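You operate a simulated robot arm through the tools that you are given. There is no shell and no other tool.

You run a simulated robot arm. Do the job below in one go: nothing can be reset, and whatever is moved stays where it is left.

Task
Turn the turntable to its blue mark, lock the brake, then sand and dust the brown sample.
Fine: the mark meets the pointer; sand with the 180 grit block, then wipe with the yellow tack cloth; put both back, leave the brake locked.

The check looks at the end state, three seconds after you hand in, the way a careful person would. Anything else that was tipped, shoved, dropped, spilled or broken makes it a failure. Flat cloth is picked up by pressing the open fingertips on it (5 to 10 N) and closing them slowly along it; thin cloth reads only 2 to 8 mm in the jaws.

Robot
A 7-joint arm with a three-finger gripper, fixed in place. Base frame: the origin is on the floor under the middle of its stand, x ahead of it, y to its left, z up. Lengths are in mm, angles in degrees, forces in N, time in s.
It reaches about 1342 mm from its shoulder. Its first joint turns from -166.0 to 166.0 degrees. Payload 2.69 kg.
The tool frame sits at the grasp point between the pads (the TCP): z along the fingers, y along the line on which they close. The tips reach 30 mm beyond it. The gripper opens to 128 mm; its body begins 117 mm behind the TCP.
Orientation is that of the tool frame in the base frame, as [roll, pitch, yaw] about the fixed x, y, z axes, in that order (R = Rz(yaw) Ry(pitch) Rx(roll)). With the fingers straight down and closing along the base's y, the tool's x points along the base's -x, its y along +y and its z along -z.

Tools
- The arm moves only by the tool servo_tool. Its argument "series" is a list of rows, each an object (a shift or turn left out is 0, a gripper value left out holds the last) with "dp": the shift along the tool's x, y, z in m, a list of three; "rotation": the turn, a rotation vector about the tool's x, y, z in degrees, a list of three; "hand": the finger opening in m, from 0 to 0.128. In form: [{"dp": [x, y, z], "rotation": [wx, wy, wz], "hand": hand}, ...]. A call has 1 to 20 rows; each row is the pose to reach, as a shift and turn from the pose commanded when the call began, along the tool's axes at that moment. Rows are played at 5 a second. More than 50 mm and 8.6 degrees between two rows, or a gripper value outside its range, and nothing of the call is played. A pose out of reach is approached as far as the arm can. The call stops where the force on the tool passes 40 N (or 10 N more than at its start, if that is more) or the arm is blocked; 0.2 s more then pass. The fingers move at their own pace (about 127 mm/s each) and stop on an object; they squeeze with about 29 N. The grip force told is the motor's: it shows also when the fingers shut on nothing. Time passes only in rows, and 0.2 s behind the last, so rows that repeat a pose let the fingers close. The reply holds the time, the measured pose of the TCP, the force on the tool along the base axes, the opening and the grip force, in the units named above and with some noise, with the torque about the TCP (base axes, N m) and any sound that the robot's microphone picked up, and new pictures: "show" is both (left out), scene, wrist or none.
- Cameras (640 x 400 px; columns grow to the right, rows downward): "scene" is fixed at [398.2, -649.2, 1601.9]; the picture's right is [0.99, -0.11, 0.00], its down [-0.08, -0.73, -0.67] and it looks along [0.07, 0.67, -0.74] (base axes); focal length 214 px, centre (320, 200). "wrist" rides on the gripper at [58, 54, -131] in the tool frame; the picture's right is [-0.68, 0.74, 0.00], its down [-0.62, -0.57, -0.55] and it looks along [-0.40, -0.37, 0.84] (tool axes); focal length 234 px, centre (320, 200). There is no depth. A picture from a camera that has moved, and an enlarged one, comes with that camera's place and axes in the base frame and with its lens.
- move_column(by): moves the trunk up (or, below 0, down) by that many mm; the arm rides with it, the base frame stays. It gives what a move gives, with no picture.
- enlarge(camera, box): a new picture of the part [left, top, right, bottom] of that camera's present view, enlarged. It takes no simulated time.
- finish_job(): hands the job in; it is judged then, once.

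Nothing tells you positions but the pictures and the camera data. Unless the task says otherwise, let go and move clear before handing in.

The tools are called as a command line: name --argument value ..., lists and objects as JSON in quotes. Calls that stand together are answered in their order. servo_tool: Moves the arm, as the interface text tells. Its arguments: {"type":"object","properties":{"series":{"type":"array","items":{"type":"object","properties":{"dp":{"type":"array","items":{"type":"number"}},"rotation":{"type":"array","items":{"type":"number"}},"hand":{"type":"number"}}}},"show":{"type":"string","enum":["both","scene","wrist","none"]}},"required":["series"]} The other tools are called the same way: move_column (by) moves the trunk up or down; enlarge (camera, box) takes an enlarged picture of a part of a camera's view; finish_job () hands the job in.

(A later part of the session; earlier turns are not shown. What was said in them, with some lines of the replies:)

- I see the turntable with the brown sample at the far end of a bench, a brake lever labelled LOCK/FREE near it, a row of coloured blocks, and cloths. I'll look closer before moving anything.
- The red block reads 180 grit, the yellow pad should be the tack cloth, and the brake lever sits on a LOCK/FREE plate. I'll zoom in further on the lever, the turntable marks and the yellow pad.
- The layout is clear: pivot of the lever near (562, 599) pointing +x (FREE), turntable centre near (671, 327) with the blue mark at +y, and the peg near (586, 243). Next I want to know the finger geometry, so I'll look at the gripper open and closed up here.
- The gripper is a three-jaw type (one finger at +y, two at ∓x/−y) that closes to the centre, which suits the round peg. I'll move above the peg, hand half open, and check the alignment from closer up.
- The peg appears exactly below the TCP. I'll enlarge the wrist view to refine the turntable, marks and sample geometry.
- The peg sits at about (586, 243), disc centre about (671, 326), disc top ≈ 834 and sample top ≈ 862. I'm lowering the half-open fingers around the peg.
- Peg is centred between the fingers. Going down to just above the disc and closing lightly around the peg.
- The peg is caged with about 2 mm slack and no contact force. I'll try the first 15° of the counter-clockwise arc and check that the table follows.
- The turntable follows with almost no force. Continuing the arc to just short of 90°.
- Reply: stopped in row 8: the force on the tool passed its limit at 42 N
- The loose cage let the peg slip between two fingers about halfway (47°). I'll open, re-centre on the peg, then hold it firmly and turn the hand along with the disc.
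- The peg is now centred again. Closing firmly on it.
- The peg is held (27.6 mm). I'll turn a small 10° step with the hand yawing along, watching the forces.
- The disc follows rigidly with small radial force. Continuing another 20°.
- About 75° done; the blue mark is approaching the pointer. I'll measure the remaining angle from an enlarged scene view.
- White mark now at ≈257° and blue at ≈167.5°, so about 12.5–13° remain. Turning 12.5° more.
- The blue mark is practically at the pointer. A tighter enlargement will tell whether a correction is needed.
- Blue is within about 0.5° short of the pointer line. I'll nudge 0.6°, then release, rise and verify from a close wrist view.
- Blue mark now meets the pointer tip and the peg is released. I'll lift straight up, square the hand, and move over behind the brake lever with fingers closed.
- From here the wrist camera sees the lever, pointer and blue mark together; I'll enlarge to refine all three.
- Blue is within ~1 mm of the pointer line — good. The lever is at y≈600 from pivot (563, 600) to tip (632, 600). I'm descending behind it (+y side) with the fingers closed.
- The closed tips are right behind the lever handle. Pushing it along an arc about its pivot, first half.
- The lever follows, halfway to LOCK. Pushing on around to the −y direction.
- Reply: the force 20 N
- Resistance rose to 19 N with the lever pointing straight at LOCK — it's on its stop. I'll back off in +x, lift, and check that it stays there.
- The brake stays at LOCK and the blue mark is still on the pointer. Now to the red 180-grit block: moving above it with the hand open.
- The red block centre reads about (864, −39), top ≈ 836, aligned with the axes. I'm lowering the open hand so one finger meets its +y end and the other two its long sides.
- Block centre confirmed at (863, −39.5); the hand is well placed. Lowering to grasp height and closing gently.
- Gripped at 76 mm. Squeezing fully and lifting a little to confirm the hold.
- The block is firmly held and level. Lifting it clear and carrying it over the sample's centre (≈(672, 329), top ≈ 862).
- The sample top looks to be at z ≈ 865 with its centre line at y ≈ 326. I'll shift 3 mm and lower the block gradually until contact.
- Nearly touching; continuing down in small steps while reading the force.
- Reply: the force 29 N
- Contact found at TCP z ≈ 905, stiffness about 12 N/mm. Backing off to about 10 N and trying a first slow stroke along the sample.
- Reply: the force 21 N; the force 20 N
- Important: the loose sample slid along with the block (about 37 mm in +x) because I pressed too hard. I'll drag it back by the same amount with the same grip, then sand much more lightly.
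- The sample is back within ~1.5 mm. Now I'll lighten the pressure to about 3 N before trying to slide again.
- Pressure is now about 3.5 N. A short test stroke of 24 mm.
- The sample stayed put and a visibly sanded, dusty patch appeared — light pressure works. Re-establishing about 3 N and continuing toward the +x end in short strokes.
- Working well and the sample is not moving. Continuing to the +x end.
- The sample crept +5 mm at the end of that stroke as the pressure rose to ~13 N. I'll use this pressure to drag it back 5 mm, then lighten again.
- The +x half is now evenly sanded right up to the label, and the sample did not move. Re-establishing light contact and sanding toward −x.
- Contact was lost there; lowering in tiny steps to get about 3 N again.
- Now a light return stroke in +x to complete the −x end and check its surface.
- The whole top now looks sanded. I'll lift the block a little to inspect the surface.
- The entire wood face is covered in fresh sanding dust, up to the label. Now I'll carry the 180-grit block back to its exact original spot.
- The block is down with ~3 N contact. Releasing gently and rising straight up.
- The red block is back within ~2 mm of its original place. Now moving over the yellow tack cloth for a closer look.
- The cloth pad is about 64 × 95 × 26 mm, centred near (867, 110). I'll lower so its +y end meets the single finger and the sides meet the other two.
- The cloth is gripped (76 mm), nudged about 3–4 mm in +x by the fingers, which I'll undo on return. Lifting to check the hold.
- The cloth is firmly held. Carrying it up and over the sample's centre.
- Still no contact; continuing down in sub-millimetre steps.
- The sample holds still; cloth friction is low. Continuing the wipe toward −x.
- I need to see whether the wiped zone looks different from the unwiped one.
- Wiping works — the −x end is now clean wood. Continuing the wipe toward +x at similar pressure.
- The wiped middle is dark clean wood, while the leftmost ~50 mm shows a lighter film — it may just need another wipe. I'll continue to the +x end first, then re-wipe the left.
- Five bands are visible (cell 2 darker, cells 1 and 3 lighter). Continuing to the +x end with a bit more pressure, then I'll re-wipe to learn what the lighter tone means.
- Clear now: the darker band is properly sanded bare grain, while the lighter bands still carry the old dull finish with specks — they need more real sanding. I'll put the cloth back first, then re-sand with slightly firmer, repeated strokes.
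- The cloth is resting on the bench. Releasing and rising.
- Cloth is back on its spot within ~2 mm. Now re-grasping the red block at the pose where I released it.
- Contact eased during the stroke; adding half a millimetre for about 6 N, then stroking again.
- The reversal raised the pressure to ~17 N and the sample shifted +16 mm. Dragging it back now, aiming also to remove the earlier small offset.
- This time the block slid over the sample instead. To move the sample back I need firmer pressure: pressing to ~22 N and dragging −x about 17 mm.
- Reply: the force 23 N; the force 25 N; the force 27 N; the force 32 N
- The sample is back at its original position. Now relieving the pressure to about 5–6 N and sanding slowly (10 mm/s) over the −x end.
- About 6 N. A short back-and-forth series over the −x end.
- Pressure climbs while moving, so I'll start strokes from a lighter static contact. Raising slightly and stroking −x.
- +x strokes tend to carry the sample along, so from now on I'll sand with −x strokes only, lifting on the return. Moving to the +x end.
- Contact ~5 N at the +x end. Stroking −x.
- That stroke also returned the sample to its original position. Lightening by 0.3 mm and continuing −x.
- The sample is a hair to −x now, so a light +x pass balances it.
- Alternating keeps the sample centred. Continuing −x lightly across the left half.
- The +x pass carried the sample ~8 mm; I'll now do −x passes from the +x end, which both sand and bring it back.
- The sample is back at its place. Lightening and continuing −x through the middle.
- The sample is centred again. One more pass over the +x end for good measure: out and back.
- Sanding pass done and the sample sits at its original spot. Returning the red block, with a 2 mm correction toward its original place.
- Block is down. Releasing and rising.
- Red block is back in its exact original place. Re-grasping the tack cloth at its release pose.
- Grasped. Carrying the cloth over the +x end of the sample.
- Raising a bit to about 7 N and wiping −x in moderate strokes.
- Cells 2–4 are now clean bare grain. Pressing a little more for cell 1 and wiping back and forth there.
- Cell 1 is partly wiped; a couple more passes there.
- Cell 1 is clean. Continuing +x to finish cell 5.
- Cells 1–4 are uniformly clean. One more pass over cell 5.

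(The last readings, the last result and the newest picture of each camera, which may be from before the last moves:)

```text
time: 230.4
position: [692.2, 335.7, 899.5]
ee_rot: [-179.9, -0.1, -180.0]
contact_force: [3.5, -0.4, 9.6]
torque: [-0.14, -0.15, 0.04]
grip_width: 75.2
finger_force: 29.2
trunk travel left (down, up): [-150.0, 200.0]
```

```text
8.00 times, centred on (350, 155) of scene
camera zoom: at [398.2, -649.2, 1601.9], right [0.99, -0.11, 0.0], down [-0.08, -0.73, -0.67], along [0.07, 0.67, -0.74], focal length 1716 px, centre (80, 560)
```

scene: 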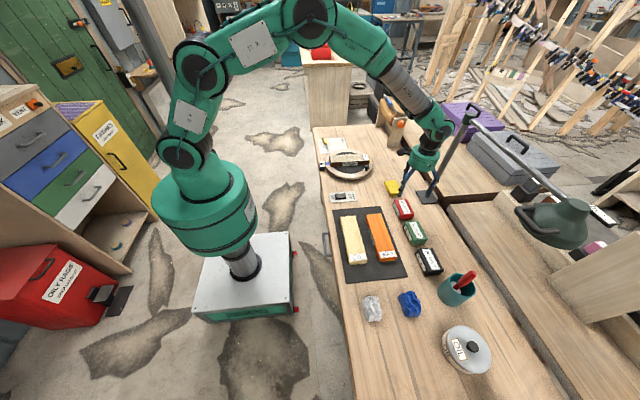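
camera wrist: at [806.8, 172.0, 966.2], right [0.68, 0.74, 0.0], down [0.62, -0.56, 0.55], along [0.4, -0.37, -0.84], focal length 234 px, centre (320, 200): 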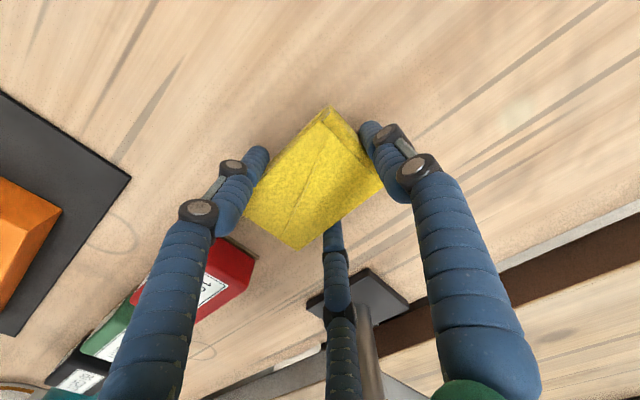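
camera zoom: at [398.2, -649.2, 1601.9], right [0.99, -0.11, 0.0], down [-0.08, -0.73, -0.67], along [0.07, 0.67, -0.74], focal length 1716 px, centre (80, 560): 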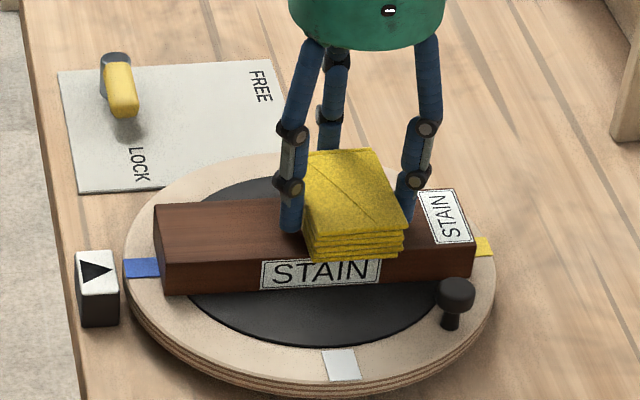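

The whole face is now uniformly sanded and dust-free, with the sample in place. Lifting the cloth for a final surface check, then returning it.

servo_tool --series '[{"dp": [0, 0, -0.03]}, {"dp": [0, 0, -0.06]}, {"dp": [-0.02443, -0.03057, -0.06]}, {"dp": [-0.04886, -0.06114, -0.06]}, {"dp": [-0.07329, -0.09171, -0.06]}, {"dp": [-0.09771, -0.12229, -0.06]}, {"dp": [-0.12214, -0.15286, -0.06]}, {"dp": [-0.14657, -0.18343, -0.06]}, {"dp": [-0.171, -0.214, -0.06]}, {"dp": [-0.171, -0.214, -0.06]}]' --show "both"

enlarge --camera "scene" --box '[320, 140, 380, 180]'

```text
time: 232.6
position: [865.9, 119.5, 957.1]
ee_rot: [-179.9, -0.1, -179.8]
contact_force: [0.6, -1.1, -0.7]
torque: [0.01, 0.01, 0.02]
grip_width: 75.4
finger_force: 28.8
trunk travel left (down, up): [-150.0, 200.0]
camera wrist: at [806.8, 173.3, 1088.5], right [0.68, 0.74, 0.0], down [0.62, -0.56, 0.55], along [0.4, -0.37, -0.84], focal length 234 px, centre (320, 200)
```

scene: 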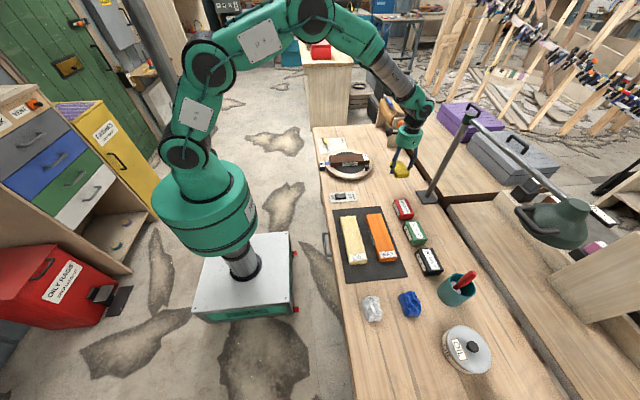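
wrist: 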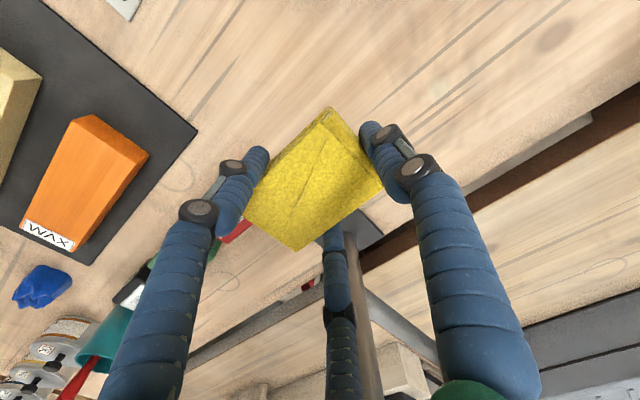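

```text
10.00 times, centred on (350, 160) of scene
camera zoom: at [398.2, -649.2, 1601.9], right [0.99, -0.11, 0.0], down [-0.08, -0.73, -0.67], along [0.07, 0.67, -0.74], focal length 2145 px, centre (20, 600)
```

zoom: 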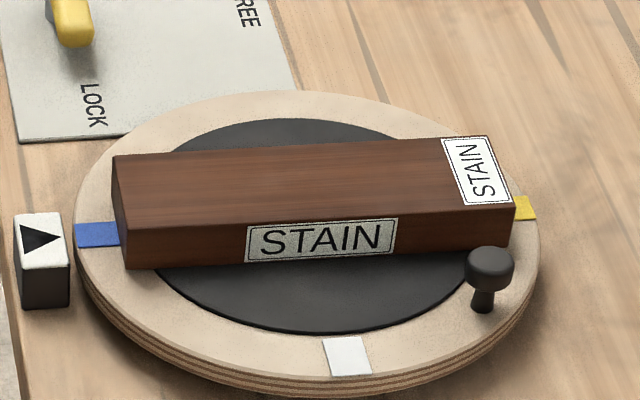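

The sample is perfectly clean and sanded, mark on the pointer and brake locked. Setting the cloth down.

servo_tool --series '[{"dp": [0, 0, 0.04]}, {"dp": [0, 0, 0.08]}, {"dp": [0, 0, 0.105]}, {"dp": [0, 0, 0.116]}, {"dp": [0, 0, 0.121]}, {"dp": [0, 0, 0.121]}]' --show "none"

servo_tool --series '[{"dp": [0, 0, 0.0015]}, {"dp": [0, 0, 0.0025]}, {"dp": [0, 0, 0.0025]}]' --show "none"

servo_tool --series '[{"dp": [0, 0, 0.0007]}, {"dp": [0, 0, 0.0007]}]' --show "none"

```text
time: 234.0
position: [864.2, 121.0, 836.4]
ee_rot: [-179.9, 0.0, -180.0]
contact_force: [0.5, 0.0, -0.8]
torque: [0.02, 0.03, 0.02]
grip_width: 75.3
finger_force: 28.9
trunk travel left (down, up): [-150.0, 200.0]
```

```text
time: 234.8
position: [863.4, 122.3, 835.1]
ee_rot: [-179.8, -0.1, -179.9]
contact_force: [0.2, -0.5, -1.0]
torque: [0.03, -0.02, -0.02]
grip_width: 75.3
finger_force: 29.1
trunk travel left (down, up): [-150.0, 200.0]
```

```text
time: 235.4
position: [863.8, 121.6, 834.8]
ee_rot: [-179.9, -0.1, -180.0]
contact_force: [-0.1, -1.0, -0.6]
torque: [-0.01, 0.01, -0.01]
grip_width: 75.5
finger_force: 29.5
trunk travel left (down, up): [-150.0, 200.0]
```

servo_tool --series '[{"dp": [0, 0, 0.0007]}, {"dp": [0, 0, 0.0007]}]' --show "none"

servo_tool --series '[{"dp": [0, 0, 0.0007]}, {"dp": [0, 0, 0.0007]}]' --show "none"

servo_tool --series '[{"dp": [0, 0, 0.0005]}, {"dp": [0, 0, 0.0005]}]' --show "none"

```text
time: 236.0
position: [864.0, 121.7, 834.1]
ee_rot: [-179.8, -0.1, -180.0]
contact_force: [-0.1, -0.7, 2.3]
torque: [0.06, -0.06, -0.02]
grip_width: 75.4
finger_force: 29.5
trunk travel left (down, up): [-150.0, 200.0]
```

```text
time: 236.6
position: [865.1, 120.9, 833.4]
ee_rot: [-179.9, -0.1, 179.9]
contact_force: [-3.2, -1.8, 6.8]
torque: [-0.17, 0.1, -0.02]
grip_width: 75.7
finger_force: 29.2
trunk travel left (down, up): [-150.0, 200.0]
```

```text
time: 237.2
position: [864.3, 121.4, 833.2]
ee_rot: [-180.0, 0.0, 180.0]
contact_force: [-1.7, -1.8, 11.2]
torque: [-0.21, 0.16, 0.01]
grip_width: 75.6
finger_force: 29.2
trunk travel left (down, up): [-150.0, 200.0]
```

The cloth is firmly on the bench. Releasing and rising clear.

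servo_tool --series '[{"dp": [0, 0, -0.0005], "hand": 0.08}, {"dp": [0, 0, -0.0005], "hand": 0.09}, {"dp": [0, 0, -0.0005], "hand": 0.105}, {"dp": [0, 0, -0.0005], "hand": 0.128}, {"dp": [0, 0, -0.0005], "hand": 0.128}, {"dp": [0, 0, -0.03]}, {"dp": [0, 0, -0.07]}, {"dp": [0, 0, -0.11]}, {"dp": [0, 0, -0.15]}, {"dp": [0, 0, -0.19]}, {"dp": [0, 0, -0.22]}, {"dp": [0, 0, -0.22]}]' --show "both"

enlarge --camera "scene" --box '[370, 170, 450, 220]'

enlarge --camera "scene" --box '[320, 180, 520, 380]'

enlarge --camera "scene" --box '[312, 130, 392, 180]'

```text
time: 239.8
position: [863.9, 121.3, 1053.1]
ee_rot: [-180.0, -0.1, 180.0]
contact_force: [-0.2, -0.7, 0.3]
torque: [-0.01, -0.03, 0.01]
grip_width: 127.7
finger_force: 0.0
trunk travel left (down, up): [-150.0, 200.0]
camera wrist: at [805.6, 174.9, 1184.0], right [0.68, 0.74, 0.0], down [0.62, -0.56, 0.55], along [0.4, -0.37, -0.84], focal length 234 px, centre (320, 200)
```

scene: 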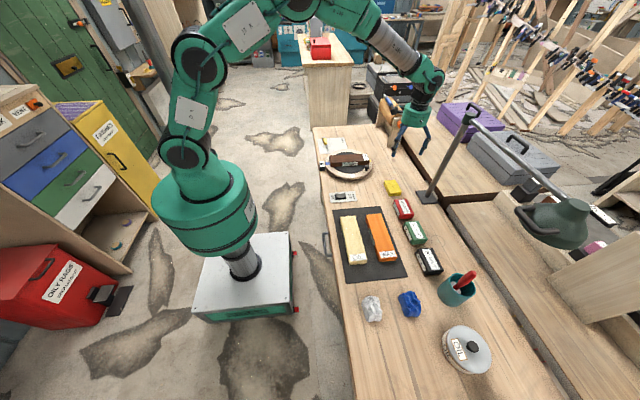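
wrist: 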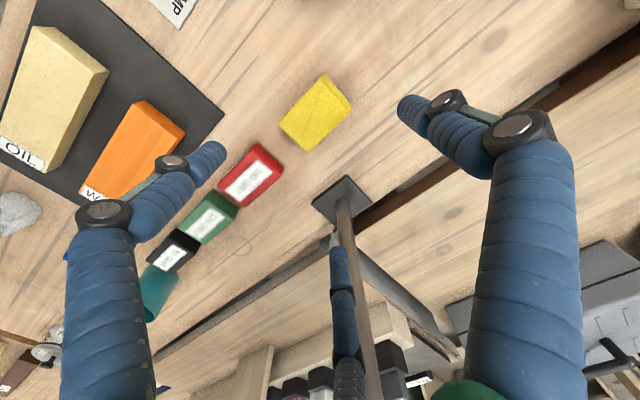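

```text
8.00 times, centred on (410, 195) of scene
camera zoom: at [398.2, -649.2, 1601.9], right [0.99, -0.11, 0.0], down [-0.08, -0.73, -0.67], along [0.07, 0.67, -0.74], focal length 1716 px, centre (-400, 240)
```

zoom: 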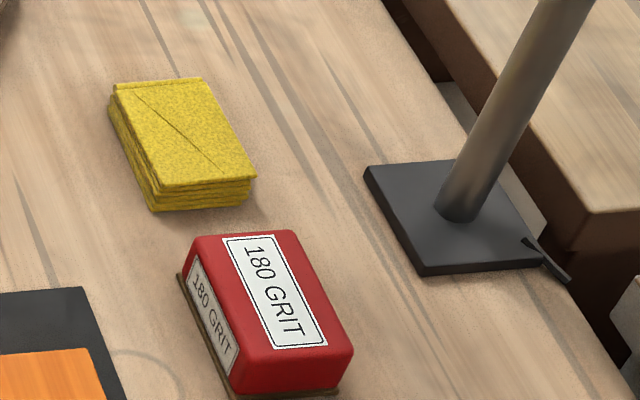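

```text
2.00 times, centred on (420, 280) of scene
camera zoom: at [398.2, -649.2, 1601.9], right [0.99, -0.11, 0.0], down [-0.08, -0.73, -0.67], along [0.07, 0.67, -0.74], focal length 429 px, centre (120, 40)
```

zoom: 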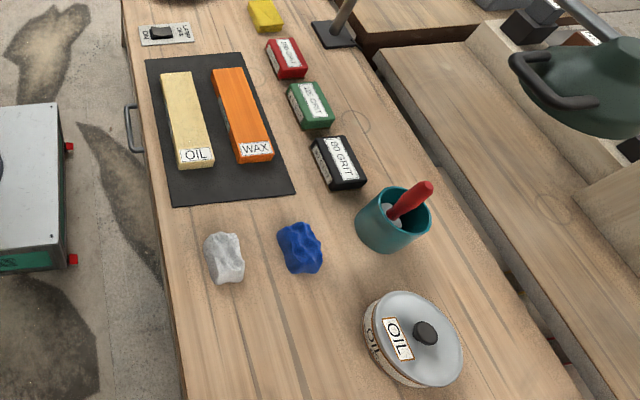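

```text
8.00 times, centred on (352, 155) of scene
camera zoom: at [398.2, -649.2, 1601.9], right [0.99, -0.11, 0.0], down [-0.08, -0.73, -0.67], along [0.07, 0.67, -0.74], focal length 1716 px, centre (64, 560)
```

zoom: 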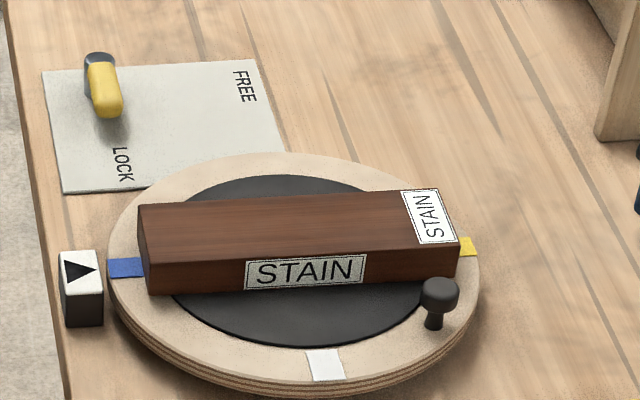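

Everything is in place: cloth and red block at their original spots, lever at LOCK, sample clean. A last close check of the mark against the pointer before handing in.

enlarge --camera "scene" --box '[318, 158, 334, 172]'

```text
16.00 times, centred on (326, 165) of scene
camera zoom: at [398.2, -649.2, 1601.9], right [0.99, -0.11, 0.0], down [-0.08, -0.73, -0.67], along [0.07, 0.67, -0.74], focal length 3432 px, centre (224, 760)
```

zoom: 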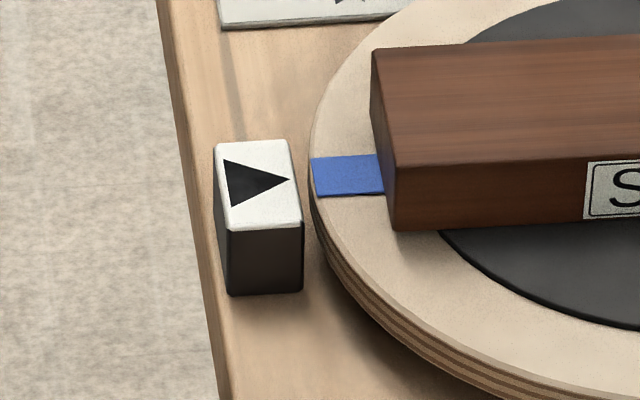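

The blue mark meets the pointer tip, the brake is locked, the sample is sanded and dusted, both tools are back, and the gripper is empty and well clear. Handing in.

finish_job

```text
The job is handed in.
```

The job is handed in. The turntable's blue mark is at the pointer, the brake lever is at LOCK, and the brown sample is sanded and wiped clean. I don't have the check's verdict.

- **Mark and brake:** Blue is within about 1 mm of the pointer line, and it has not moved since the brake was locked.
- **Sanding:** The first light pass raised dust but left the old finish on most of the face. I put the cloth back, sanded again with the 180 grit block, then wiped again. The whole face up to the label now shows bare, clean grain.
- **Sample position:** The sample is loose on the table and slid under the block several times, by up to about 37 mm. I dragged it back each time, and it ended within about 1–2 mm of where it was before sanding.
- **Tools:** The red block and yellow cloth are back within about 2 mm of their original places.
- **Everything else:** In the last pictures nothing else on the bench had moved, and the gripper is open and well clear.
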